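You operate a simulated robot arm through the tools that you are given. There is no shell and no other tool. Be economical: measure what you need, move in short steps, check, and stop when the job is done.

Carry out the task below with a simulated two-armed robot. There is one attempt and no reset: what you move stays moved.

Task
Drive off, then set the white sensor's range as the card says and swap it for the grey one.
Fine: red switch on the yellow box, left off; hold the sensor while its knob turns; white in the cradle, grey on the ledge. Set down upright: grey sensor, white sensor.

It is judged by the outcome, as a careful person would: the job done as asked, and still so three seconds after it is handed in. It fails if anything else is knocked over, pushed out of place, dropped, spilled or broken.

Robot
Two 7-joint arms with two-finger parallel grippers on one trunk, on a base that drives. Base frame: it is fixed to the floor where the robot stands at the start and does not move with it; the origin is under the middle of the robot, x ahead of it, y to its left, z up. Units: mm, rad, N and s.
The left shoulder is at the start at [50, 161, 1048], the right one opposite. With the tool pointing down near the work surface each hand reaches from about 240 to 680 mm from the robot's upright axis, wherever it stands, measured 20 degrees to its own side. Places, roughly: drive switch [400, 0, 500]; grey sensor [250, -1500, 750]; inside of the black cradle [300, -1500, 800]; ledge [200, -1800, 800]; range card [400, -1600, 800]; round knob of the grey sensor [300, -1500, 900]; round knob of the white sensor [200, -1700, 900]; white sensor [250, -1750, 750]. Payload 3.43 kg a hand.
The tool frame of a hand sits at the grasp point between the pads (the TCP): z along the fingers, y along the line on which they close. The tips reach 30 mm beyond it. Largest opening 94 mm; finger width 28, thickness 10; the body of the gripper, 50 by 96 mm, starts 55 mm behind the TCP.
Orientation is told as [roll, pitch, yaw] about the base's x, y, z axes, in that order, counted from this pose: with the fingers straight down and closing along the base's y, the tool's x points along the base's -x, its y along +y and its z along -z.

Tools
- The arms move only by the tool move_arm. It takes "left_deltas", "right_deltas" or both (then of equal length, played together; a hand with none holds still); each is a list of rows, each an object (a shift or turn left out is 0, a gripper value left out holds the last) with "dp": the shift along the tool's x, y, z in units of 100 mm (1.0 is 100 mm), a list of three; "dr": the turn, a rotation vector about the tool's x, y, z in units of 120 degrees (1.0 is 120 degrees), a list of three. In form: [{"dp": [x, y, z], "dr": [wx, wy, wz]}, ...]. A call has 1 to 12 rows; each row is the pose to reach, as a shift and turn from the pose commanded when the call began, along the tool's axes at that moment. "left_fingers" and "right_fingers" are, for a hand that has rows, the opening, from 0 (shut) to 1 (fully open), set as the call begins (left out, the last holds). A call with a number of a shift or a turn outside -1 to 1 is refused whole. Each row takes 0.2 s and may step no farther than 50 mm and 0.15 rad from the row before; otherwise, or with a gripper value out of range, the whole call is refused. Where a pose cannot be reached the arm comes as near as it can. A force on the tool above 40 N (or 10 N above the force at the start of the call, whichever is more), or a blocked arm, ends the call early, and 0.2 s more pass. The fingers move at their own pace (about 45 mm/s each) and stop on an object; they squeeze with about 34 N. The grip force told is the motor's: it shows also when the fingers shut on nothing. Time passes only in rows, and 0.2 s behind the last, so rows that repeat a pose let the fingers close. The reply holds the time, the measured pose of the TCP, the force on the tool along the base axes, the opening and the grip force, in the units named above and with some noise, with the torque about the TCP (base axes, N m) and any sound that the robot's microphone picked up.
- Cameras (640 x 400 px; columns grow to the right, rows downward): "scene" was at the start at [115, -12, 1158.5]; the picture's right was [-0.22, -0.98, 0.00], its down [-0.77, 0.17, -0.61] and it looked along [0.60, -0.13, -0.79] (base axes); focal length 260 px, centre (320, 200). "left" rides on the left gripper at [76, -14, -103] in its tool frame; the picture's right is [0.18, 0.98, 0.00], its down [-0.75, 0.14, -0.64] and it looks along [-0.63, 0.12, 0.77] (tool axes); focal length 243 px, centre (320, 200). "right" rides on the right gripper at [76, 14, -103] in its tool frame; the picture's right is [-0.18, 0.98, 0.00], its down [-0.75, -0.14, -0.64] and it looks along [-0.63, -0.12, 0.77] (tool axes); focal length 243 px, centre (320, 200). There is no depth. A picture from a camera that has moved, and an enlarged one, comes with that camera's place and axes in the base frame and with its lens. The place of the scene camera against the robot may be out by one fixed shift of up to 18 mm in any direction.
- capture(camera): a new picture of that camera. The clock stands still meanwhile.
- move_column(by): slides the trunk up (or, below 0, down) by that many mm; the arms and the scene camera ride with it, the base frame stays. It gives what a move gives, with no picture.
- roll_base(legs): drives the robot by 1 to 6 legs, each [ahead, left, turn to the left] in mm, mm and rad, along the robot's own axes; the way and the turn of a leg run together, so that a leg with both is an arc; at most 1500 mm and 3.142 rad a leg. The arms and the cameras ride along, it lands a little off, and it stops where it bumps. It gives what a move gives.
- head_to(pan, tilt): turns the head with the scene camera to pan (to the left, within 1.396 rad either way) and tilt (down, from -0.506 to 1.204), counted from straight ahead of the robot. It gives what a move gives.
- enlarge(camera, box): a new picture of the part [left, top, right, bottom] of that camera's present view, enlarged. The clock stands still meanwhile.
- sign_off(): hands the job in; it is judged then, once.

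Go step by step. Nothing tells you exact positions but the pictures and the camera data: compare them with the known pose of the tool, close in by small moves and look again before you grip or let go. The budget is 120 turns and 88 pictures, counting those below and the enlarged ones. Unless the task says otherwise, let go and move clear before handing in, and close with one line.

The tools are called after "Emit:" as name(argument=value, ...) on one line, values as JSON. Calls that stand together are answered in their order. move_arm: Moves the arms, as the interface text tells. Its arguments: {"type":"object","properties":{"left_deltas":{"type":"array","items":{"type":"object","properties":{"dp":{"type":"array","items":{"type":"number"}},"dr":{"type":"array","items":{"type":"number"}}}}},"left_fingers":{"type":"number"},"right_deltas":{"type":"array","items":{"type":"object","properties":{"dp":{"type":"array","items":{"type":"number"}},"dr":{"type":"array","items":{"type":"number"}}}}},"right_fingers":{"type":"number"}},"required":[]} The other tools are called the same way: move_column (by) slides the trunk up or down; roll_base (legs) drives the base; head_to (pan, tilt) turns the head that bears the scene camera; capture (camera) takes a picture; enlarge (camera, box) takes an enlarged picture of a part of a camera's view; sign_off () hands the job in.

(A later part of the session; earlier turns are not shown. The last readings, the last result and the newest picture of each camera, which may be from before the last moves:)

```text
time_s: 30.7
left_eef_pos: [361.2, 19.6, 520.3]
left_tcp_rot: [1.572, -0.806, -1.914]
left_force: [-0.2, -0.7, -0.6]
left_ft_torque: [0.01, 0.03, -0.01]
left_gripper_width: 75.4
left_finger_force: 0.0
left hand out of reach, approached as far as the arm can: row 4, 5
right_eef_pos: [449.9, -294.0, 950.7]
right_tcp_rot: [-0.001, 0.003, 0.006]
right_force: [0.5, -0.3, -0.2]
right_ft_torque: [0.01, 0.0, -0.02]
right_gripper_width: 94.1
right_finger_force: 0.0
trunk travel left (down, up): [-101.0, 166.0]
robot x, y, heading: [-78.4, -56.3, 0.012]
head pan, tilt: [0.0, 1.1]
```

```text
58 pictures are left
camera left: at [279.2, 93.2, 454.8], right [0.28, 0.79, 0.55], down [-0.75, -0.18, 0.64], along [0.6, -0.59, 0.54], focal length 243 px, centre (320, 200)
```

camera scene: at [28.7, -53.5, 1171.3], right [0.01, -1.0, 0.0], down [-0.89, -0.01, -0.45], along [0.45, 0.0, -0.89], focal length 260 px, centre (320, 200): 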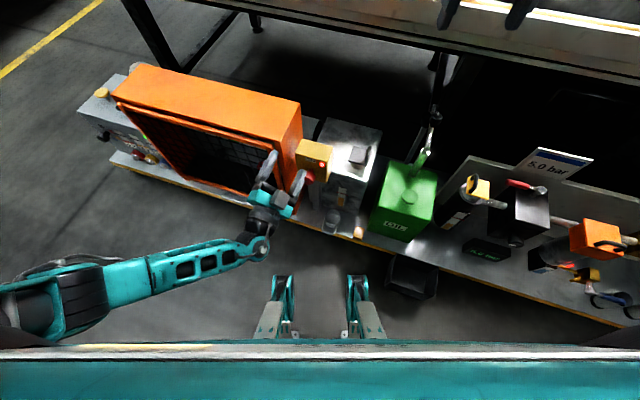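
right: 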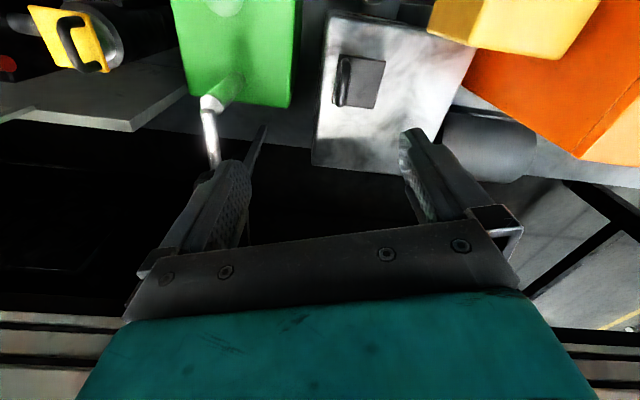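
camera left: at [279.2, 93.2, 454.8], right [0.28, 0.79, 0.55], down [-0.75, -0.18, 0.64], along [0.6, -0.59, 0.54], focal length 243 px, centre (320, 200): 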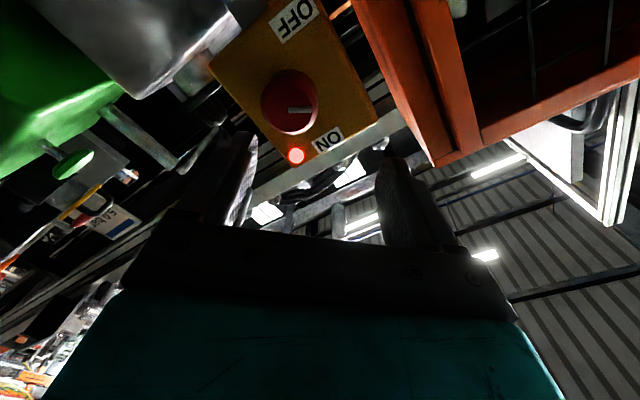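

Emit:
move_column(by=-45)

Emit:
move_arm(left_deltas=[{"dp": [-0.15, 0, 0]}, {"dp": [-0.15, 0, 0]}])

```text
time_s: 31.6
left_eef_pos: [360.6, 18.6, 518.6]
left_tcp_rot: [1.638, -0.773, -1.955]
left_force: [0.1, -0.4, -0.4]
left_ft_torque: [-0.02, -0.01, -0.01]
left_gripper_width: 75.1
left_finger_force: 0.0
right_eef_pos: [422.5, -301.4, 942.5]
right_tcp_rot: [0.01, -0.041, 0.004]
right_force: [-0.1, 0.7, 0.4]
right_ft_torque: [0.04, 0.02, 0.0]
right_gripper_width: 93.9
right_finger_force: 0.0
trunk travel left (down, up): [-56.0, 211.0]
robot x, y, heading: [-76.5, -61.2, 0.017]
head pan, tilt: [0.0, 1.1]
```

```text
time_s: 32.4
left_eef_pos: [364.4, 24.3, 517.1]
left_tcp_rot: [1.623, -0.768, -1.939]
left_force: [0.5, -1.0, 0.4]
left_ft_torque: [-0.01, -0.01, 0.0]
left_gripper_width: 75.3
left_finger_force: 0.0
right_eef_pos: [430.5, -300.9, 929.8]
right_tcp_rot: [0.008, -0.028, 0.003]
right_force: [0.0, 0.6, -0.8]
right_ft_torque: [0.0, -0.04, 0.02]
right_gripper_width: 93.8
right_finger_force: 0.0
trunk travel left (down, up): [-56.0, 211.0]
robot x, y, heading: [-74.5, -55.0, 0.013]
head pan, tilt: [0.0, 1.1]
stopped in row 2 (left hand): the arm was blocked; the commanded pose is now the measured one
```

The wrist is resting on the robot's own base outrigger because I stand too close. I lift, roll back to where it worked (x≈-136), lower the trunk, and look.

Emit:
move_column(by=45)

Emit:
roll_base(legs=[[-75, 0, 0]])

Emit:
move_arm(left_deltas=[{"dp": [0, 0, 0.3]}, {"dp": [0, 0, 0.6]}, {"dp": [0, 0, 0.6]}])

Emit:
move_column(by=-98)

Emit:
capture(camera="left")

```text
time_s: 33.3
left_eef_pos: [370.2, 26.7, 533.9]
left_tcp_rot: [1.588, -0.779, -1.912]
left_force: [-0.8, -0.2, -0.4]
left_ft_torque: [0.01, 0.01, -0.02]
left_gripper_width: 75.4
left_finger_force: 0.0
right_eef_pos: [449.8, -293.3, 949.4]
right_tcp_rot: [-0.003, 0.002, 0.006]
right_force: [0.2, 0.6, 0.0]
right_ft_torque: [0.03, 0.0, 0.03]
right_gripper_width: 94.1
right_finger_force: 0.1
trunk travel left (down, up): [-101.0, 166.0]
robot x, y, heading: [-78.0, -57.9, 0.005]
head pan, tilt: [0.0, 1.1]
```

```text
time_s: 34.3
left_eef_pos: [296.3, 27.4, 536.1]
left_tcp_rot: [1.588, -0.778, -1.91]
left_force: [-0.5, -0.2, 0.7]
left_ft_torque: [0.0, -0.03, 0.02]
left_gripper_width: 75.3
left_finger_force: 0.0
right_eef_pos: [374.6, -293.8, 949.3]
right_tcp_rot: [-0.003, 0.001, 0.006]
right_force: [-0.1, -0.8, -0.4]
right_ft_torque: [0.0, -0.04, -0.01]
right_gripper_width: 94.0
right_finger_force: 0.0
trunk travel left (down, up): [-101.0, 166.0]
robot x, y, heading: [-150.4, -59.0, 0.007]
head pan, tilt: [0.0, 1.1]
```

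```text
time_s: 35.1
left_eef_pos: [347.2, 9.2, 550.6]
left_tcp_rot: [1.589, -0.781, -1.91]
left_force: [-0.7, 0.0, -0.3]
left_ft_torque: [-0.07, -0.03, 0.02]
left_gripper_width: 75.3
left_finger_force: 0.0
left hand out of reach, approached as far as the arm can: row 1, 2, 3
right_eef_pos: [374.5, -295.0, 951.0]
right_tcp_rot: [-0.001, 0.002, 0.006]
right_force: [-0.6, 0.2, -0.6]
right_ft_torque: [0.02, -0.01, 0.01]
right_gripper_width: 93.9
right_finger_force: 0.1
trunk travel left (down, up): [-101.0, 166.0]
robot x, y, heading: [-146.9, -58.6, 0.006]
head pan, tilt: [0.0, 1.1]
```

```text
time_s: 36.4
left_eef_pos: [367.2, 14.5, 472.4]
left_tcp_rot: [1.639, -0.756, -1.938]
left_force: [0.5, 0.2, -0.2]
left_ft_torque: [0.04, -0.01, 0.0]
left_gripper_width: 75.1
left_finger_force: 0.0
right_eef_pos: [373.4, -294.6, 855.0]
right_tcp_rot: [-0.002, -0.002, 0.008]
right_force: [-0.8, 0.4, 0.0]
right_ft_torque: [-0.01, 0.0, 0.02]
right_gripper_width: 94.0
right_finger_force: 0.1
trunk travel left (down, up): [-3.0, 264.0]
robot x, y, heading: [-152.3, -60.2, 0.007]
head pan, tilt: [0.0, 1.1]
```

```text
57 pictures are left
camera left: at [288.1, 88.9, 403.5], right [0.23, 0.78, 0.59], down [-0.78, -0.21, 0.59], along [0.58, -0.59, 0.56], focal length 243 px, centre (320, 200)
```

left: 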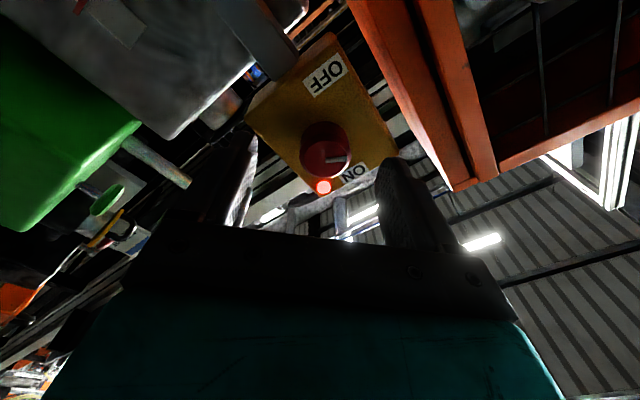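

Emit:
move_arm(left_deltas=[{"dp": [-0.19, 0.12, 0.0], "dr": [0.0185, 0.0173, 0]}, {"dp": [-0.19, 0.12, 0.0], "dr": [0.0185, 0.0173, 0]}, {"dp": [-0.19, 0.12, 0.0], "dr": [0.0185, 0.0173, 0]}])

Emit:
capture(camera="left")

```text
time_s: 37.2
left_eef_pos: [359.3, 20.9, 476.8]
left_tcp_rot: [1.528, -0.755, -1.847]
left_force: [0.5, 0.7, 0.5]
left_ft_torque: [0.02, 0.01, -0.01]
left_gripper_width: 75.6
left_finger_force: 0.0
right_eef_pos: [378.0, -293.3, 850.3]
right_tcp_rot: [-0.003, 0.005, 0.005]
right_force: [0.3, -0.6, -0.6]
right_ft_torque: [0.0, -0.02, 0.0]
right_gripper_width: 93.8
right_finger_force: 0.1
trunk travel left (down, up): [-3.0, 264.0]
robot x, y, heading: [-152.3, -59.5, 0.002]
head pan, tilt: [0.0, 1.1]
```

```text
56 pictures are left
camera left: at [272.5, 95.5, 416.9], right [0.26, 0.76, 0.59], down [-0.73, -0.24, 0.64], along [0.63, -0.6, 0.49], focal length 243 px, centre (320, 200)
```

left: 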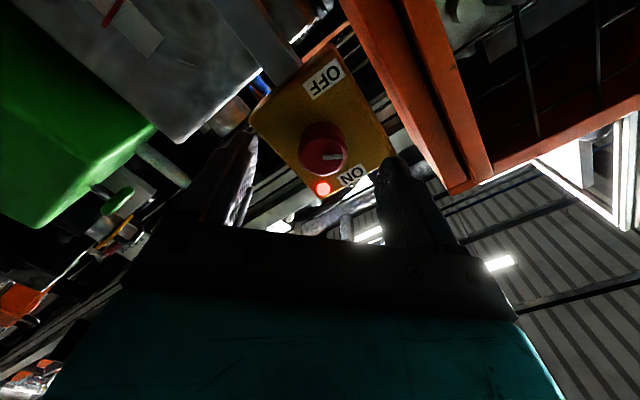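

Emit:
move_arm(left_deltas=[{"dp": [-0.2, 0.066, 0.0]}, {"dp": [-0.2, 0.066, 0.1]}, {"dp": [-0.2, 0.066, 0.1]}])

Emit:
capture(camera="left")

```text
time_s: 38.0
left_eef_pos: [354.8, -8.9, 496.9]
left_tcp_rot: [1.525, -0.777, -1.865]
left_force: [-0.3, -0.8, 0.6]
left_ft_torque: [0.01, -0.02, 0.03]
left_gripper_width: 75.3
left_finger_force: 0.0
right_eef_pos: [374.4, -293.2, 854.4]
right_tcp_rot: [-0.001, 0.0, 0.006]
right_force: [-0.3, 0.1, 0.2]
right_ft_torque: [0.02, 0.0, 0.01]
right_gripper_width: 93.9
right_finger_force: 0.0
trunk travel left (down, up): [-3.0, 264.0]
robot x, y, heading: [-150.1, -56.8, 0.008]
head pan, tilt: [0.0, 1.1]
```

```text
55 pictures are left
camera left: at [269.8, 67.3, 436.8], right [0.28, 0.77, 0.57], down [-0.73, -0.22, 0.65], along [0.62, -0.6, 0.5], focal length 243 px, centre (320, 200)
```

left: 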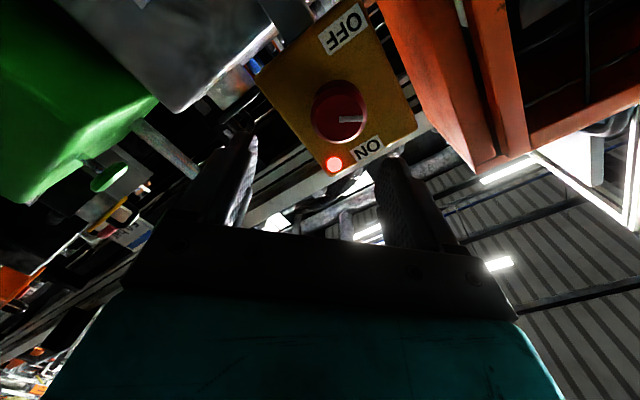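

Emit:
move_arm(left_deltas=[{"dp": [0.16, 0.12, 0.0]}, {"dp": [0.16, 0.12, 0.0]}, {"dp": [0.16, 0.12, 0.2]}, {"dp": [0.16, 0.12, 0.2]}])

```text
time_s: 39.0
left_eef_pos: [377.3, 4.8, 487.4]
left_tcp_rot: [1.511, -0.775, -1.858]
left_force: [0.0, -0.2, -0.1]
left_ft_torque: [0.01, 0.02, 0.03]
left_gripper_width: 75.4
left_finger_force: 0.2
right_eef_pos: [375.6, -294.6, 851.9]
right_tcp_rot: [-0.001, 0.001, 0.005]
right_force: [0.0, -0.5, 0.1]
right_ft_torque: [0.0, 0.03, -0.03]
right_gripper_width: 94.0
right_finger_force: 0.1
trunk travel left (down, up): [-3.0, 264.0]
robot x, y, heading: [-149.0, -59.6, 0.007]
head pan, tilt: [0.0, 1.1]
```

Emit:
move_arm(left_deltas=[{"dp": [-0.06, 0.065, 0.0]}, {"dp": [-0.06, 0.065, 0.0]}])

Emit:
move_arm(left_deltas=[{"dp": [0, 0, 0.1]}, {"dp": [0, 0, 0.2]}, {"dp": [0, 0, 0.3]}, {"dp": [0, 0, 0.4]}, {"dp": [0, 0, 0.5]}, {"dp": [0, 0, 0.52]}])

Emit:
capture(camera="left")

```text
time_s: 39.6
left_eef_pos: [377.6, 3.0, 498.0]
left_tcp_rot: [1.512, -0.778, -1.858]
left_force: [0.1, 0.2, -0.8]
left_ft_torque: [-0.01, -0.01, 0.0]
left_gripper_width: 75.4
left_finger_force: 0.1
right_eef_pos: [376.0, -294.5, 852.4]
right_tcp_rot: [-0.002, 0.001, 0.005]
right_force: [0.8, -0.6, -0.4]
right_ft_torque: [0.0, 0.03, -0.03]
right_gripper_width: 94.2
right_finger_force: 0.2
trunk travel left (down, up): [-3.0, 264.0]
robot x, y, heading: [-148.6, -58.2, 0.007]
head pan, tilt: [0.0, 1.1]
```

```text
time_s: 41.0
left_eef_pos: [427.1, -12.3, 496.5]
left_tcp_rot: [1.514, -0.778, -1.86]
left_force: [0.6, -0.4, 0.0]
left_ft_torque: [-0.01, 0.02, 0.03]
left_gripper_width: 75.3
left_finger_force: 0.0
right_eef_pos: [375.2, -294.9, 852.9]
right_tcp_rot: [-0.002, 0.001, 0.005]
right_force: [-0.7, -0.9, -0.3]
right_ft_torque: [0.0, -0.03, -0.01]
right_gripper_width: 93.9
right_finger_force: 0.1
trunk travel left (down, up): [-3.0, 264.0]
robot x, y, heading: [-148.3, -61.2, 0.007]
head pan, tilt: [0.0, 1.1]
```

```text
54 pictures are left
camera left: at [341.7, 63.2, 436.3], right [0.29, 0.77, 0.57], down [-0.72, -0.21, 0.66], along [0.63, -0.6, 0.5], focal length 243 px, centre (320, 200)
```

left: 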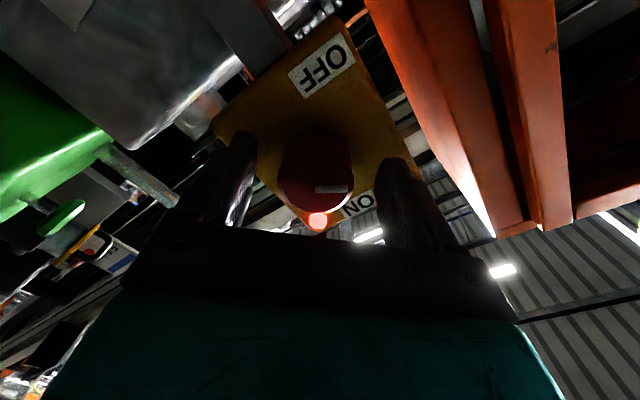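

Around the knob again. Close and turn.

Emit:
move_arm(left_deltas=[{"dp": [0, 0, 0]}, {"dp": [0, 0, 0]}, {"dp": [0, 0, 0]}, {"dp": [0, 0, 0]}, {"dp": [0, 0, 0]}], left_fingers=0.0)

Emit:
move_arm(left_deltas=[{"dr": [0, 0, -0.05]}, {"dr": [0, 0, -0.1]}, {"dr": [0, 0, -0.15]}, {"dr": [0, 0, -0.2]}, {"dr": [0, 0, -0.25]}, {"dr": [0, 0, -0.3]}, {"dr": [0, 0, -0.35]}, {"dr": [0, 0, -0.4]}, {"dr": [0, 0, -0.45]}])

Emit:
capture(camera="left")

```text
time_s: 42.2
left_eef_pos: [426.0, -13.5, 495.3]
left_tcp_rot: [1.51, -0.779, -1.859]
left_force: [-2.1, -8.2, -8.8]
left_ft_torque: [-0.07, -0.19, 0.68]
left_gripper_width: 41.3
left_finger_force: 44.8
right_eef_pos: [375.4, -294.1, 851.8]
right_tcp_rot: [-0.003, 0.002, 0.004]
right_force: [-1.0, 0.1, 0.1]
right_ft_torque: [-0.01, 0.0, 0.0]
right_gripper_width: 94.1
right_finger_force: 0.0
trunk travel left (down, up): [-3.0, 264.0]
robot x, y, heading: [-154.9, -60.2, 0.008]
head pan, tilt: [0.0, 1.1]
```

```text
time_s: 44.2
left_eef_pos: [425.9, -12.5, 499.8]
left_tcp_rot: [-1.216, -1.428, 0.879]
left_force: [9.9, -4.5, -10.7]
left_ft_torque: [0.14, 0.44, 0.66]
left_gripper_width: 41.5
left_finger_force: 45.5
left hand out of reach, approached as far as the arm can: row 9
right_eef_pos: [377.5, -295.4, 851.5]
right_tcp_rot: [-0.001, 0.004, 0.003]
right_force: [0.3, -0.6, 0.2]
right_ft_torque: [-0.01, 0.0, -0.02]
right_gripper_width: 94.1
right_finger_force: 0.0
trunk travel left (down, up): [-3.0, 264.0]
robot x, y, heading: [-151.7, -57.5, 0.007]
head pan, tilt: [0.0, 1.1]
stopped in row 9 (left hand): the force on the tool passed its limit at 61 N (the readings are from after the stop); the commanded pose is now the measured one
```

```text
53 pictures are left
camera left: at [317.8, -1.5, 430.6], right [0.3, 0.9, -0.31], down [-0.49, 0.43, 0.76], along [0.82, -0.08, 0.57], focal length 243 px, centre (320, 200)
```

left: 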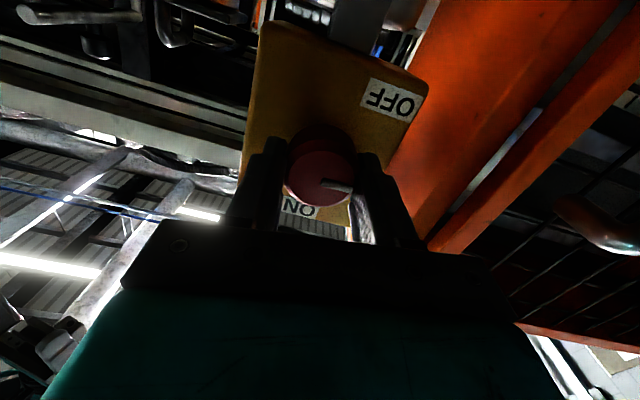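

The knob is now about 105° round, well towards OFF. I release, back out and check.

Emit:
move_arm(left_deltas=[{"dp": [0, 0, 0]}, {"dp": [0, 0, 0]}, {"dp": [0, 0, -0.3]}, {"dp": [0, 0, -0.6]}, {"dp": [0, 0, -0.9]}], left_fingers=0.8)

Emit:
capture(camera="left")

```text
time_s: 45.4
left_eef_pos: [340.4, 16.2, 504.2]
left_tcp_rot: [-1.259, -1.43, 0.924]
left_force: [-0.1, 0.1, 0.4]
left_ft_torque: [0.0, -0.03, -0.01]
left_gripper_width: 75.6
left_finger_force: 0.0
right_eef_pos: [375.0, -294.7, 852.4]
right_tcp_rot: [-0.002, 0.001, 0.003]
right_force: [0.9, 0.8, -0.1]
right_ft_torque: [-0.01, -0.01, -0.03]
right_gripper_width: 93.9
right_finger_force: 0.1
trunk travel left (down, up): [-3.0, 264.0]
robot x, y, heading: [-148.2, -62.0, 0.002]
head pan, tilt: [0.0, 1.1]
```

```text
52 pictures are left
camera left: at [231.7, 28.5, 434.5], right [0.3, 0.9, -0.31], down [-0.5, 0.43, 0.75], along [0.81, -0.07, 0.58], focal length 243 px, centre (320, 200)
```

left: 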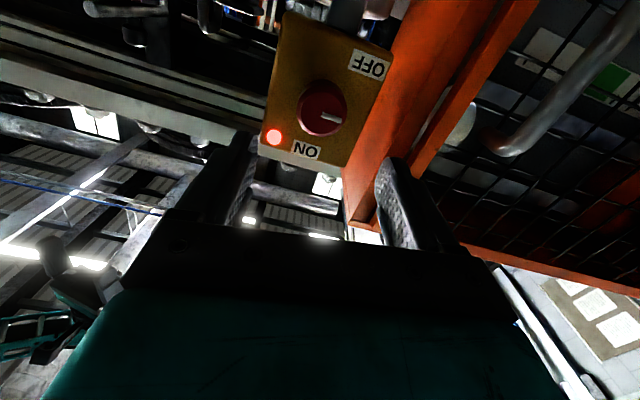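

The light stays red and the pointer points left: drive off. Now I back away, bring the left hand tool-down, and look toward the sensors.

Emit:
roll_base(legs=[[-250, 0, 0]])

Emit:
move_arm(left_deltas=[{"dp": [-0.1, 0, 0], "dr": [0, 0.068, 0]}, {"dp": [-0.2, 0, 0], "dr": [0, 0.136, 0]}, {"dp": [-0.3, 0, 0], "dr": [0, 0.204, 0]}, {"dp": [-0.4, 0, 0], "dr": [0, 0.272, 0]}, {"dp": [-0.5, 0, -0.1], "dr": [0, 0.34, 0]}, {"dp": [-0.6, 0, -0.1], "dr": [0, 0.408, 0]}, {"dp": [-0.7, 0, -0.1], "dr": [0, 0.476, 0]}, {"dp": [-0.8, 0, -0.1], "dr": [0, 0.544, 0]}, {"dp": [-0.9, 0, -0.1], "dr": [0, 0.612, 0]}, {"dp": [-1.0, 0, -0.1], "dr": [0, 0.68, 0]}, {"dp": [-1.0, 0, -0.1], "dr": [0, 0.75, 0]}], left_fingers=1.0)

Emit:
move_column(by=190)

Emit:
head_to(pan=-1.2, tilt=0.6)

Emit:
capture(camera="scene")

```text
time_s: 47.2
left_eef_pos: [90.9, 14.6, 503.4]
left_tcp_rot: [-1.253, -1.43, 0.916]
left_force: [-0.3, -0.1, 0.5]
left_ft_torque: [-0.02, 0.02, 0.0]
left_gripper_width: 74.9
left_finger_force: 0.1
right_eef_pos: [127.3, -296.1, 852.2]
right_tcp_rot: [-0.002, 0.002, 0.003]
right_force: [0.8, -0.8, -0.2]
right_ft_torque: [-0.02, 0.04, 0.0]
right_gripper_width: 94.0
right_finger_force: 0.0
trunk travel left (down, up): [-3.0, 264.0]
robot x, y, heading: [-399.5, -60.8, 0.008]
head pan, tilt: [0.0, 1.1]
```

```text
time_s: 49.6
left_eef_pos: [89.5, 28.5, 602.6]
left_tcp_rot: [-0.135, 0.049, -0.34]
left_force: [0.4, 0.3, -0.2]
left_ft_torque: [0.0, 0.04, -0.02]
left_gripper_width: 94.0
left_finger_force: 0.1
right_eef_pos: [126.3, -296.0, 852.8]
right_tcp_rot: [-0.002, 0.002, 0.005]
right_force: [-0.4, -0.2, -0.8]
right_ft_torque: [0.02, 0.02, 0.0]
right_gripper_width: 94.1
right_finger_force: 0.1
trunk travel left (down, up): [-3.0, 264.0]
robot x, y, heading: [-402.0, -64.9, 0.006]
head pan, tilt: [0.0, 1.1]
```

```text
time_s: 51.7
left_eef_pos: [89.3, 30.1, 791.9]
left_tcp_rot: [-0.132, 0.042, -0.34]
left_force: [-0.5, 0.2, 0.6]
left_ft_torque: [-0.03, 0.01, -0.01]
left_gripper_width: 94.1
left_finger_force: 0.1
right_eef_pos: [127.0, -296.9, 1041.9]
right_tcp_rot: [-0.001, 0.002, 0.005]
right_force: [-0.5, -0.8, 0.1]
right_ft_torque: [-0.04, 0.02, 0.01]
right_gripper_width: 94.0
right_finger_force: 0.0
trunk travel left (down, up): [-193.0, 74.0]
robot x, y, heading: [-394.7, -63.2, 0.009]
head pan, tilt: [0.0, 1.1]
```

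```text
time_s: 53.1
left_eef_pos: [90.1, 29.7, 792.3]
left_tcp_rot: [-0.134, 0.044, -0.341]
left_force: [-0.3, 0.3, -0.6]
left_ft_torque: [0.0, -0.02, 0.02]
left_gripper_width: 94.2
left_finger_force: 0.0
right_eef_pos: [126.8, -297.1, 1042.6]
right_tcp_rot: [-0.002, 0.001, 0.002]
right_force: [0.2, 0.6, 0.2]
right_ft_torque: [0.03, 0.02, 0.0]
right_gripper_width: 94.4
right_finger_force: 0.0
trunk travel left (down, up): [-193.0, 74.0]
robot x, y, heading: [-397.6, -61.9, 0.007]
head pan, tilt: [-1.201, 0.6]
```

```text
51 pictures are left
camera scene: at [-324.4, -138.9, 1302.0], right [-0.93, -0.37, 0.0], down [-0.21, 0.53, -0.82], along [0.3, -0.77, -0.57], focal length 260 px, centre (320, 200)
```

scene: 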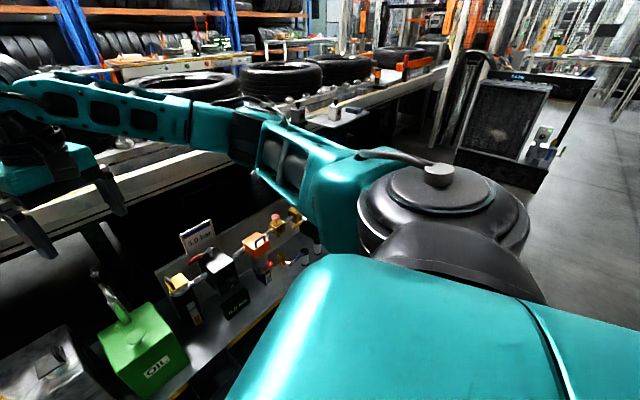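

White sensor triangulates to about [203,-1757,768] on the ledge, with the rail turned about 20°. I turn 20° right and strafe along the line, then look again.

Emit:
roll_base(legs=[[0, 0, -0.35], [0, -1300, 0]])

Emit:
head_to(pan=0, tilt=0.65)

Emit:
capture(camera="scene")

```text
time_s: 65.9
left_eef_pos: [-344.1, -1378.5, 791.8]
left_tcp_rot: [-0.134, 0.044, -0.683]
left_force: [0.0, 0.1, -0.6]
left_ft_torque: [0.03, 0.01, 0.0]
left_gripper_width: 94.0
left_finger_force: 0.0
right_eef_pos: [-419.4, -1696.9, 1042.6]
right_tcp_rot: [-0.002, 0.003, -0.34]
right_force: [-0.6, 0.1, -0.2]
right_ft_torque: [0.0, -0.01, 0.0]
right_gripper_width: 94.1
right_finger_force: 0.2
trunk travel left (down, up): [-193.0, 74.0]
robot x, y, heading: [-836.2, -1299.5, -0.336]
head pan, tilt: [-1.201, 0.6]
```

```text
time_s: 67.3
left_eef_pos: [-343.5, -1377.2, 792.9]
left_tcp_rot: [-0.136, 0.045, -0.682]
left_force: [0.9, -1.2, -0.2]
left_ft_torque: [0.02, -0.01, 0.0]
left_gripper_width: 93.7
left_finger_force: 0.0
right_eef_pos: [-419.6, -1697.2, 1042.3]
right_tcp_rot: [-0.001, 0.002, -0.34]
right_force: [0.0, 0.8, -0.7]
right_ft_torque: [0.03, 0.0, -0.01]
right_gripper_width: 94.0
right_finger_force: 0.1
trunk travel left (down, up): [-193.0, 74.0]
robot x, y, heading: [-834.1, -1297.3, -0.345]
head pan, tilt: [0.0, 0.649]
```

```text
50 pictures are left
camera scene: at [-713.1, -1335.6, 1297.7], right [-0.33, -0.94, 0.0], down [-0.57, 0.2, -0.8], along [0.75, -0.26, -0.6], focal length 260 px, centre (320, 200)
```

scene: 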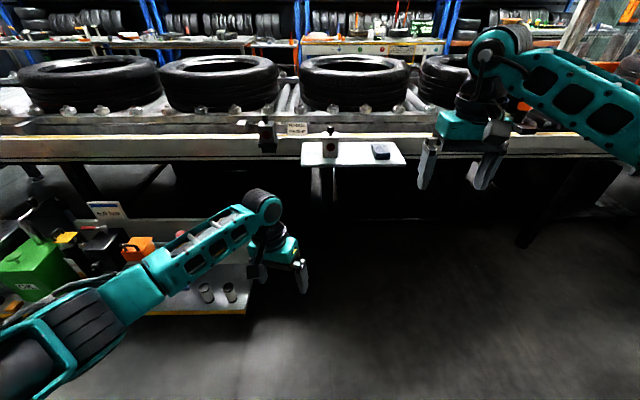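

Emit:
enlarge(camera="scene", box=[240, 105, 420, 215])

```text
3.56 times, centred on (330, 160) of scene
camera zoom: at [-713.1, -1335.6, 1297.7], right [-0.33, -0.94, 0.0], down [-0.57, 0.2, -0.8], along [0.75, -0.26, -0.6], focal length 926 px, centre (284, 342)
```

zoom: 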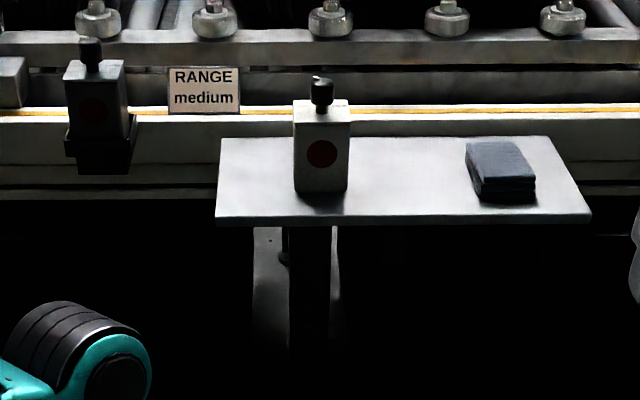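

The card says RANGE medium. I lift the left hand clear and square it up, then drive in.

Emit:
move_arm(left_deltas=[{"dp": [0, 0, -0.33], "dr": [-0.021, -0.007, -0.054]}, {"dp": [0, 0, -0.66], "dr": [-0.043, -0.014, -0.108]}, {"dp": [0, 0, -1.0], "dr": [-0.064, -0.021, -0.161]}])

Emit:
move_arm(left_deltas=[{"dp": [0.3, 0.2, -0.35]}, {"dp": [0.6, 0.4, -0.7]}, {"dp": [0.9, 0.6, -1.0]}])

Emit:
roll_base(legs=[[660, 0, 0]])

Emit:
head_to(pan=0, tilt=0.9)

Emit:
capture(camera="scene")

```text
time_s: 68.1
left_eef_pos: [-330.0, -1370.7, 891.0]
left_tcp_rot: [0.012, 0.019, -0.342]
left_force: [-0.3, 0.8, 0.1]
left_ft_torque: [0.0, -0.01, 0.01]
left_gripper_width: 94.2
left_finger_force: 0.0
right_eef_pos: [-419.7, -1696.8, 1042.3]
right_tcp_rot: [-0.003, 0.002, -0.341]
right_force: [-0.5, 0.1, -0.2]
right_ft_torque: [-0.01, 0.0, 0.0]
right_gripper_width: 93.9
right_finger_force: 0.1
trunk travel left (down, up): [-193.0, 74.0]
robot x, y, heading: [-833.4, -1297.9, -0.333]
head pan, tilt: [0.0, 0.649]
```

```text
refused: row 1 steps farther than a row can; nothing moved
```

```text
time_s: 71.8
left_eef_pos: [290.9, -1601.4, 891.6]
left_tcp_rot: [0.013, 0.023, -0.358]
left_force: [0.7, 0.0, 0.7]
left_ft_torque: [-0.02, 0.01, 0.03]
left_gripper_width: 93.9
left_finger_force: 0.1
right_eef_pos: [198.2, -1926.4, 1041.9]
right_tcp_rot: [-0.003, 0.002, -0.352]
right_force: [0.9, -0.4, -0.2]
right_ft_torque: [-0.03, 0.04, 0.04]
right_gripper_width: 94.1
right_finger_force: 0.1
trunk travel left (down, up): [-193.0, 74.0]
robot x, y, heading: [-213.8, -1518.7, -0.355]
head pan, tilt: [0.0, 0.649]
```

```text
time_s: 72.5
left_eef_pos: [290.7, -1599.8, 892.0]
left_tcp_rot: [0.013, 0.02, -0.36]
left_force: [-0.1, -0.3, 1.0]
left_ft_torque: [-0.04, 0.01, -0.02]
left_gripper_width: 94.0
left_finger_force: 0.0
right_eef_pos: [197.3, -1926.4, 1041.9]
right_tcp_rot: [-0.001, 0.003, -0.353]
right_force: [0.4, -0.6, 0.9]
right_ft_torque: [-0.01, -0.02, 0.0]
right_gripper_width: 93.8
right_finger_force: 0.1
trunk travel left (down, up): [-193.0, 74.0]
robot x, y, heading: [-210.7, -1522.5, -0.349]
head pan, tilt: [0.0, 0.901]
```

```text
48 pictures are left
camera scene: at [-101.3, -1556.3, 1277.3], right [-0.34, -0.94, 0.0], down [-0.74, 0.27, -0.62], along [0.58, -0.21, -0.78], focal length 260 px, centre (320, 200)
```

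scene: 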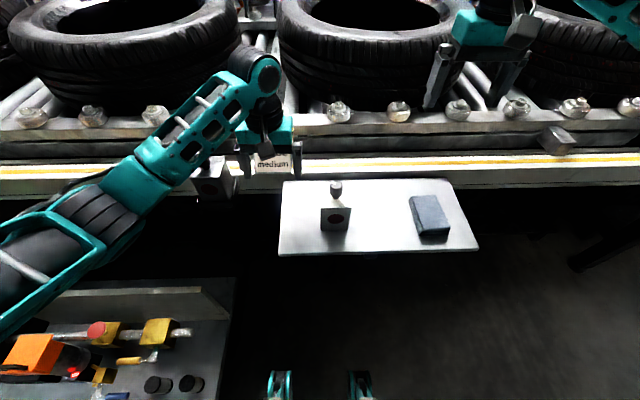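

Emit:
move_arm(left_deltas=[{"dp": [0, 0, -0.45]}, {"dp": [0.3, 0, -0.8]}, {"dp": [0.6, 0.2, -1.0]}])

Emit:
capture(camera="scene")

Emit:
enlarge(camera="scene", box=[190, 130, 350, 250])

```text
time_s: 73.3
left_eef_pos: [243.1, -1562.8, 993.4]
left_tcp_rot: [0.011, 0.02, -0.36]
left_force: [-0.3, 0.4, -0.4]
left_ft_torque: [-0.03, 0.02, 0.05]
left_gripper_width: 93.8
left_finger_force: 0.0
right_eef_pos: [197.4, -1925.5, 1043.3]
right_tcp_rot: [-0.002, 0.002, -0.355]
right_force: [0.2, -0.6, 0.7]
right_ft_torque: [0.02, -0.01, 0.01]
right_gripper_width: 94.0
right_finger_force: 0.0
trunk travel left (down, up): [-193.0, 74.0]
robot x, y, heading: [-210.7, -1523.3, -0.35]
head pan, tilt: [0.0, 0.901]
```

```text
47 pictures are left
camera scene: at [-101.5, -1555.7, 1277.2], right [-0.34, -0.94, 0.0], down [-0.74, 0.27, -0.62], along [0.58, -0.21, -0.78], focal length 260 px, centre (320, 200)
```

scene: 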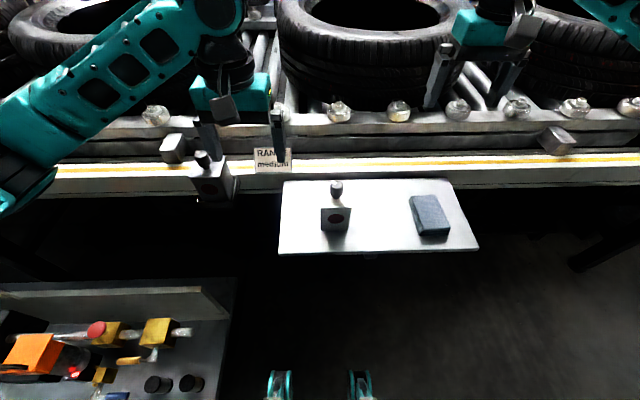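

```text
3.33 times, centred on (270, 190) of scene
camera zoom: at [-101.5, -1555.7, 1277.2], right [-0.34, -0.94, 0.0], down [-0.74, 0.27, -0.62], along [0.58, -0.21, -0.78], focal length 868 px, centre (487, 233)
```

zoom: 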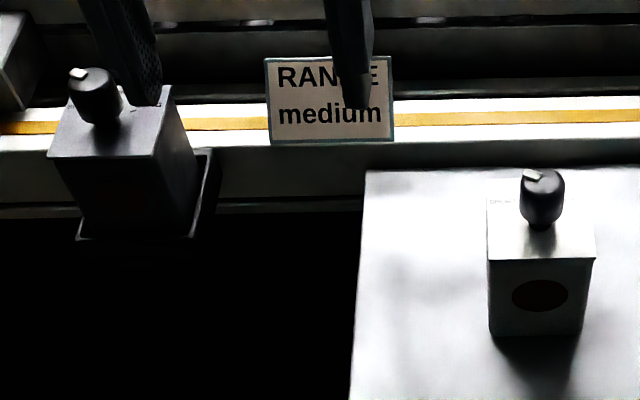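

Emit:
enlarge(camera="scene", box=[312, 168, 360, 198])

Emit:
enlarge(camera="scene", box=[180, 140, 244, 180])

```text
13.33 times, centred on (336, 183) of scene
camera zoom: at [-101.5, -1555.7, 1277.2], right [-0.34, -0.94, 0.0], down [-0.74, 0.27, -0.62], along [0.58, -0.21, -0.78], focal length 3471 px, centre (107, 427)
```

zoom: 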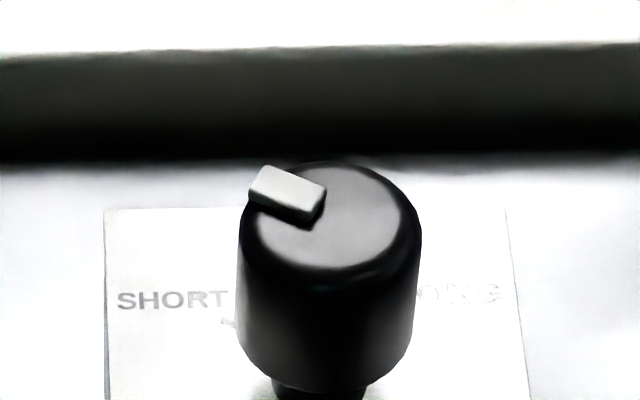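

```text
10.00 times, centred on (212, 160) of scene
camera zoom: at [-101.5, -1555.7, 1277.2], right [-0.34, -0.94, 0.0], down [-0.74, 0.27, -0.62], along [0.58, -0.21, -0.78], focal length 2604 px, centre (1400, 600)
```

zoom: 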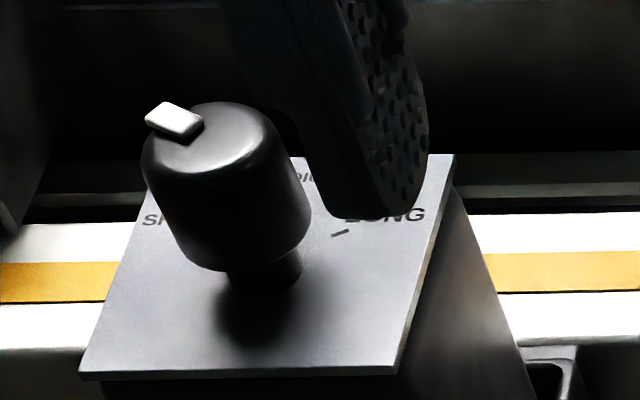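

White knob top is at about [185,-1693,924], body about 66×49×82 mm on a ledge at z≈801; labels SHORT left, MEDIUM back, LONG right, and the pointer sits at SHORT. I move the left hand aside and bring the right hand over the white sensor to look.

Emit:
move_arm(left_deltas=[{"dp": [0, 0.3, -0.1]}, {"dp": [0, 0.6, -0.2]}, {"dp": [0, 1.0, -0.2]}], right_deltas=[{"dp": [0.15, 0.33, 0]}, {"dp": [0.3, 0.66, 0]}, {"dp": [0.45, 1.0, 0]}])

Emit:
move_arm(right_deltas=[{"dp": [0.15, 0.33, 0]}, {"dp": [0.3, 0.66, 0]}, {"dp": [0.45, 1.0, 0]}, {"dp": [0.45, 1.0, 0]}])

Emit:
capture(camera="right")

Emit:
capture(camera="left")

```text
time_s: 74.2
left_eef_pos: [278.1, -1468.8, 1012.9]
left_tcp_rot: [0.011, 0.02, -0.361]
left_force: [0.5, -0.3, -0.1]
left_ft_torque: [0.01, 0.01, -0.03]
left_gripper_width: 93.8
left_finger_force: 0.1
right_eef_pos: [190.7, -1816.0, 1042.7]
right_tcp_rot: [0.0, 0.001, -0.354]
right_force: [-0.1, -0.2, 0.0]
right_ft_torque: [0.01, -0.01, 0.0]
right_gripper_width: 94.3
right_finger_force: 0.0
trunk travel left (down, up): [-193.0, 74.0]
robot x, y, heading: [-210.5, -1519.3, -0.35]
head pan, tilt: [0.0, 0.901]
```

```text
time_s: 75.2
left_eef_pos: [278.6, -1470.1, 1013.3]
left_tcp_rot: [0.011, 0.02, -0.359]
left_force: [0.4, 0.3, 0.9]
left_ft_torque: [0.02, -0.05, -0.02]
left_gripper_width: 93.7
left_finger_force: 0.1
right_eef_pos: [183.0, -1707.6, 1042.3]
right_tcp_rot: [-0.001, 0.001, -0.354]
right_force: [0.5, -0.3, 0.1]
right_ft_torque: [0.02, -0.05, -0.02]
right_gripper_width: 94.3
right_finger_force: 0.0
trunk travel left (down, up): [-193.0, 74.0]
robot x, y, heading: [-213.7, -1520.8, -0.353]
head pan, tilt: [0.0, 0.901]
```

```text
43 pictures are left
camera right: at [117.3, -1668.3, 1145.1], right [0.51, 0.86, 0.0], down [0.66, -0.39, 0.64], along [0.55, -0.33, -0.77], focal length 243 px, centre (320, 200)
```

right: 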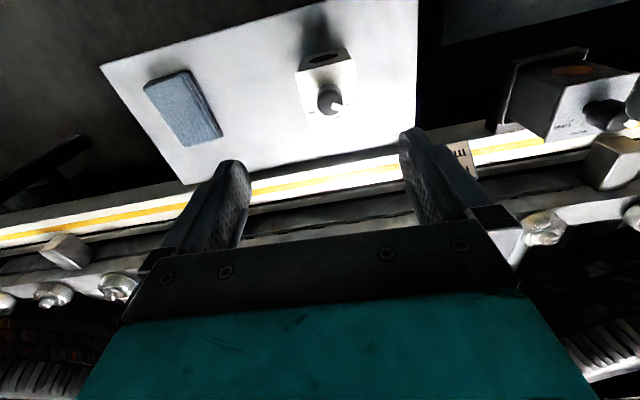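

```text
42 pictures are left
camera left: at [203.2, -1458.6, 1116.9], right [0.17, 0.98, 0.02], down [0.76, -0.15, 0.63], along [0.62, -0.1, -0.78], focal length 243 px, centre (320, 200)
```

left: 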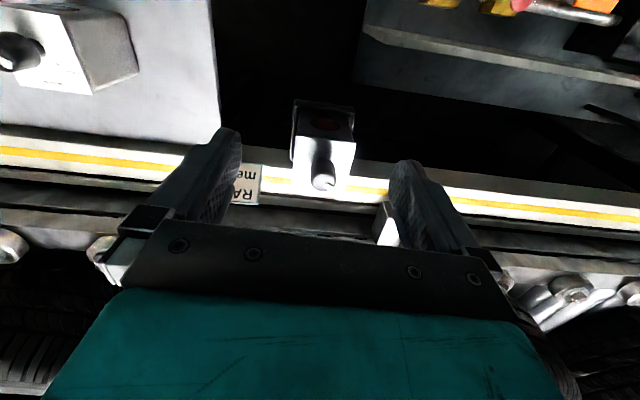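

Emit:
enlarge(camera="right", box=[280, 35, 376, 125])

```text
4.44 times, centred on (328, 80) of right
camera zoom: at [117.3, -1668.3, 1145.1], right [0.51, 0.86, 0.0], down [0.66, -0.39, 0.64], along [0.55, -0.33, -0.77], focal length 1078 px, centre (284, 733)
```

zoom: 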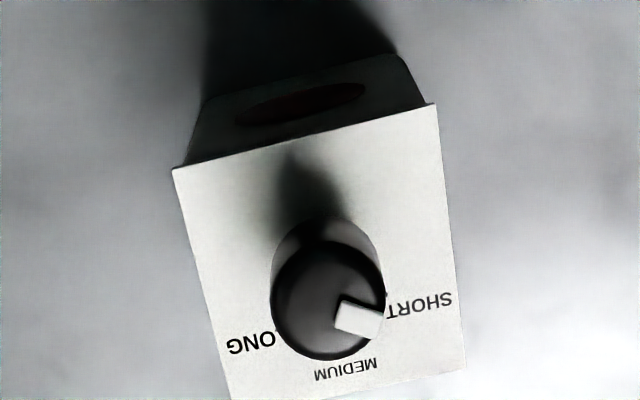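

The pointer sits about 55° left of MEDIUM, so a clockwise turn to straight back is needed. I roll back 80 mm for room, move the right hand aside, and pitch the left hand to come in from the front.

Emit:
roll_base(legs=[[-80, 0, 0]])

Emit:
move_arm(left_deltas=[{"dp": [0, -0.12, 0], "dr": [0, -0.0625, 0]}, {"dp": [0, -0.25, 0], "dr": [0, -0.125, 0]}, {"dp": [0, -0.37, 0], "dr": [0, -0.1875, 0]}, {"dp": [0, -0.5, 0], "dr": [0, -0.25, 0]}, {"dp": [0, -0.62, 0], "dr": [0, -0.3125, 0]}, {"dp": [0, -0.75, 0], "dr": [0, -0.375, 0]}, {"dp": [0, -0.87, 0], "dr": [0, -0.4375, 0]}, {"dp": [0, -1.0, 0], "dr": [0, -0.5, 0]}], right_deltas=[{"dp": [0, -0.3, 0]}, {"dp": [0, -0.6, 0]}, {"dp": [0, -0.9, 0]}, {"dp": [0, -1.0, 0]}, {"dp": [0, -1.0, 0]}, {"dp": [0, -1.0, 0]}, {"dp": [0, -1.0, 0]}, {"dp": [0, -1.0, 0]}])

```text
time_s: 76.2
left_eef_pos: [200.2, -1440.1, 1013.9]
left_tcp_rot: [0.012, 0.019, -0.362]
left_force: [-0.2, 0.3, -0.2]
left_ft_torque: [-0.02, -0.02, 0.03]
left_gripper_width: 93.8
left_finger_force: 0.1
right_eef_pos: [105.6, -1680.5, 1041.9]
right_tcp_rot: [-0.001, 0.0, -0.356]
right_force: [0.0, -0.1, 0.6]
right_ft_torque: [-0.01, -0.02, 0.0]
right_gripper_width: 94.0
right_finger_force: 0.0
trunk travel left (down, up): [-193.0, 74.0]
robot x, y, heading: [-288.0, -1489.6, -0.348]
head pan, tilt: [0.0, 0.901]
```

```text
time_s: 78.0
left_eef_pos: [163.1, -1536.6, 1012.7]
left_tcp_rot: [0.026, -1.029, -0.382]
left_force: [-0.2, -0.3, 0.9]
left_ft_torque: [-0.01, -0.05, 0.0]
left_gripper_width: 94.0
left_finger_force: 0.0
right_eef_pos: [72.0, -1773.3, 1041.0]
right_tcp_rot: [0.0, 0.002, -0.356]
right_force: [0.7, 1.4, 0.1]
right_ft_torque: [0.01, 0.03, 0.0]
right_gripper_width: 94.1
right_finger_force: 0.0
trunk travel left (down, up): [-193.0, 74.0]
robot x, y, heading: [-288.4, -1495.7, -0.353]
head pan, tilt: [0.0, 0.901]
```

Emit:
move_arm(left_deltas=[{"dp": [0.19, -0.3, 0.08]}, {"dp": [0.38, -0.6, 0.17]}, {"dp": [0.57, -0.9, 0.25]}])

Emit:
move_arm(left_deltas=[{"dp": [0.19, -0.2, 0.08]}, {"dp": [0.38, -0.4, 0.17]}, {"dp": [0.56, -0.54, 0.25]}, {"dp": [0.56, -0.54, 0.25]}])

Emit:
capture(camera="left")

Emit:
capture(camera="scene")

```text
time_s: 78.8
left_eef_pos: [126.7, -1616.2, 947.8]
left_tcp_rot: [0.024, -1.029, -0.382]
left_force: [0.5, 0.5, 0.7]
left_ft_torque: [-0.02, 0.0, 0.06]
left_gripper_width: 93.8
left_finger_force: 0.1
right_eef_pos: [71.7, -1773.0, 1041.3]
right_tcp_rot: [-0.003, 0.001, -0.359]
right_force: [-0.3, 0.0, -0.1]
right_ft_torque: [-0.01, 0.05, 0.02]
right_gripper_width: 94.1
right_finger_force: 0.1
trunk travel left (down, up): [-193.0, 74.0]
robot x, y, heading: [-288.4, -1489.9, -0.355]
head pan, tilt: [0.0, 0.901]
```

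```text
time_s: 79.8
left_eef_pos: [102.8, -1663.4, 887.0]
left_tcp_rot: [0.024, -1.027, -0.382]
left_force: [-0.4, 0.6, -0.4]
left_ft_torque: [0.03, -0.02, -0.01]
left_gripper_width: 94.1
left_finger_force: 0.1
right_eef_pos: [70.8, -1774.1, 1041.7]
right_tcp_rot: [-0.002, 0.002, -0.357]
right_force: [-0.1, -0.7, 0.1]
right_ft_torque: [0.02, 0.01, -0.01]
right_gripper_width: 93.9
right_finger_force: 0.0
trunk travel left (down, up): [-193.0, 74.0]
robot x, y, heading: [-286.0, -1490.4, -0.355]
head pan, tilt: [0.0, 0.901]
```

```text
40 pictures are left
camera left: at [-22.0, -1633.1, 874.9], right [0.26, 0.95, -0.14], down [-0.1, 0.18, 0.98], along [0.96, -0.24, 0.15], focal length 243 px, centre (320, 200)
```

left: 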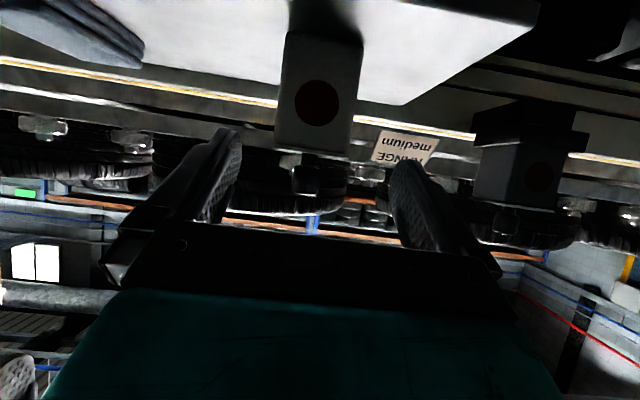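

```text
39 pictures are left
camera scene: at [-178.2, -1528.2, 1277.2], right [-0.34, -0.94, 0.0], down [-0.74, 0.27, -0.62], along [0.58, -0.21, -0.78], focal length 260 px, centre (320, 200)
```

scene: 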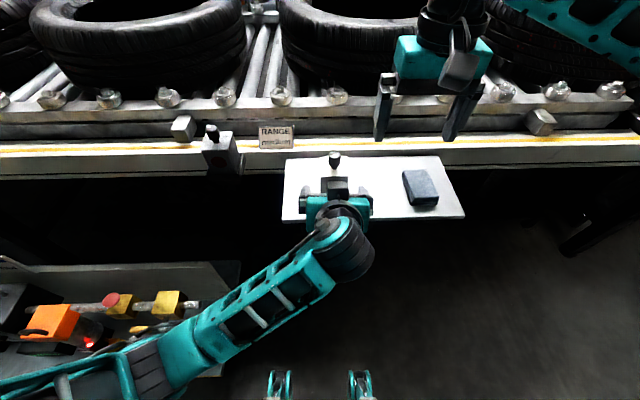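

The white sensor's centre is at about [181,-1699]. The left hand is lined up; I slide in around its body.

Emit:
move_arm(left_deltas=[{"dp": [-0.09, -0.04, 0.0]}, {"dp": [-0.09, -0.04, 0.2]}, {"dp": [-0.09, -0.04, 0.4]}, {"dp": [-0.09, -0.04, 0.6]}, {"dp": [-0.09, -0.04, 0.8]}, {"dp": [-0.09, -0.04, 0.95]}])

Emit:
capture(camera="left")

Emit:
enlarge(camera="scene", box=[270, 130, 410, 230])

```text
time_s: 81.4
left_eef_pos: [191.7, -1675.1, 831.5]
left_tcp_rot: [0.133, -1.02, -0.46]
left_force: [-0.6, 0.0, 0.2]
left_ft_torque: [-0.01, 0.0, -0.03]
left_gripper_width: 94.1
left_finger_force: 0.0
right_eef_pos: [71.1, -1773.6, 1040.1]
right_tcp_rot: [-0.001, 0.003, -0.356]
right_force: [-0.4, 0.7, -0.3]
right_ft_torque: [-0.01, -0.03, -0.03]
right_gripper_width: 93.8
right_finger_force: 0.1
trunk travel left (down, up): [-193.0, 74.0]
robot x, y, heading: [-286.2, -1493.0, -0.352]
head pan, tilt: [0.0, 0.901]
stopped in row 6 (left hand): the arm was blocked; the commanded pose is now the measured one
```

```text
38 pictures are left
camera left: at [67.7, -1644.8, 818.3], right [0.25, 0.96, -0.09], down [-0.12, 0.12, 0.98], along [0.96, -0.23, 0.15], focal length 243 px, centre (320, 200)
```

left: 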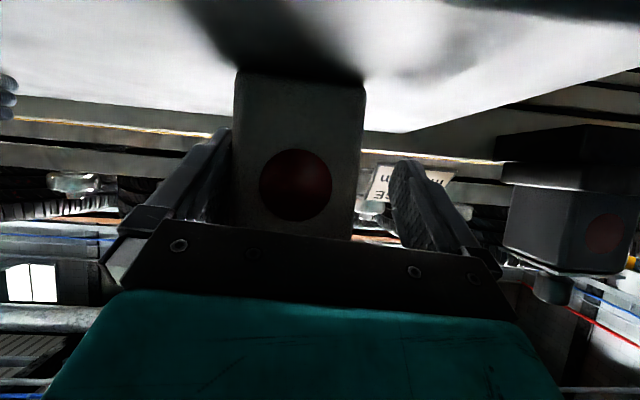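

```text
4.00 times, centred on (340, 180) of scene
camera zoom: at [-178.3, -1528.2, 1277.2], right [-0.34, -0.94, 0.0], down [-0.74, 0.27, -0.62], along [0.58, -0.21, -0.78], focal length 1041 px, centre (240, 280)
```

zoom: 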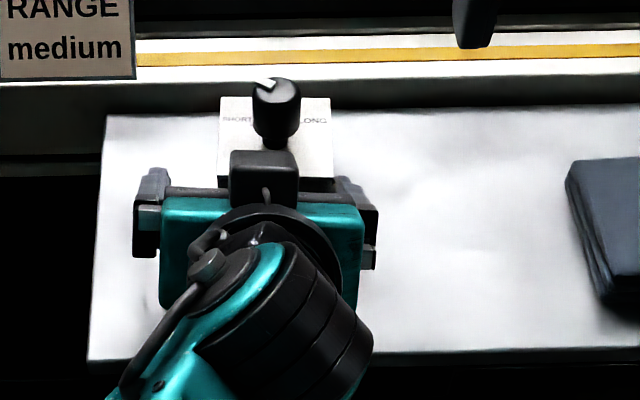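

The sensor is between the fingers. I nudge up and right slightly, then close.

Emit:
move_arm(left_deltas=[{"dp": [-0.07, -0.06, -0.04]}, {"dp": [-0.07, -0.06, -0.04]}])

Emit:
move_arm(left_deltas=[{"dp": [0, 0, 0]}, {"dp": [0, 0, 0]}, {"dp": [0, 0, 0]}, {"dp": [0, 0, 0]}], left_fingers=0.0)

Emit:
capture(camera="left")

```text
time_s: 82.0
left_eef_pos: [195.9, -1669.8, 830.8]
left_tcp_rot: [0.187, -1.015, -0.501]
left_force: [-0.5, -1.1, -0.4]
left_ft_torque: [0.0, 0.08, -0.03]
left_gripper_width: 93.9
left_finger_force: 0.0
right_eef_pos: [71.3, -1773.5, 1041.7]
right_tcp_rot: [-0.002, 0.002, -0.356]
right_force: [-0.3, -0.8, -0.6]
right_ft_torque: [0.01, -0.01, 0.01]
right_gripper_width: 94.1
right_finger_force: 0.1
trunk travel left (down, up): [-193.0, 74.0]
robot x, y, heading: [-286.6, -1493.5, -0.354]
head pan, tilt: [0.0, 0.901]
```

```text
time_s: 83.0
left_eef_pos: [196.8, -1669.9, 833.3]
left_tcp_rot: [0.186, -1.018, -0.497]
left_force: [-1.5, -0.2, -1.4]
left_ft_torque: [-0.1, 0.02, -0.01]
left_gripper_width: 66.0
left_finger_force: 34.5
right_eef_pos: [72.2, -1773.0, 1041.3]
right_tcp_rot: [-0.003, 0.002, -0.356]
right_force: [1.0, -0.9, 0.5]
right_ft_torque: [0.0, 0.0, 0.01]
right_gripper_width: 93.9
right_finger_force: 0.2
trunk travel left (down, up): [-193.0, 74.0]
robot x, y, heading: [-290.0, -1489.5, -0.348]
head pan, tilt: [0.0, 0.901]
```

```text
36 pictures are left
camera left: at [72.2, -1641.0, 819.9], right [0.24, 0.97, -0.06], down [-0.13, 0.1, 0.99], along [0.96, -0.23, 0.15], focal length 243 px, centre (320, 200)
```

left: 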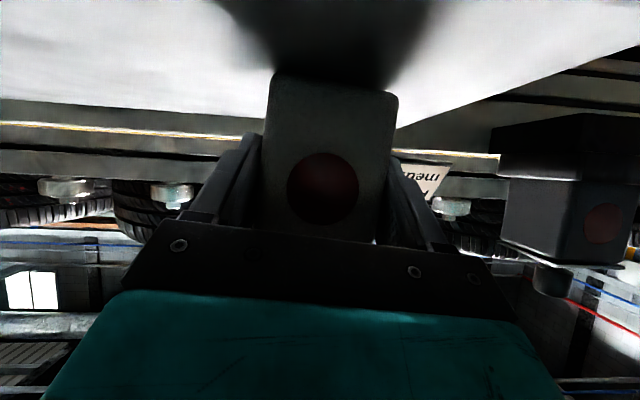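

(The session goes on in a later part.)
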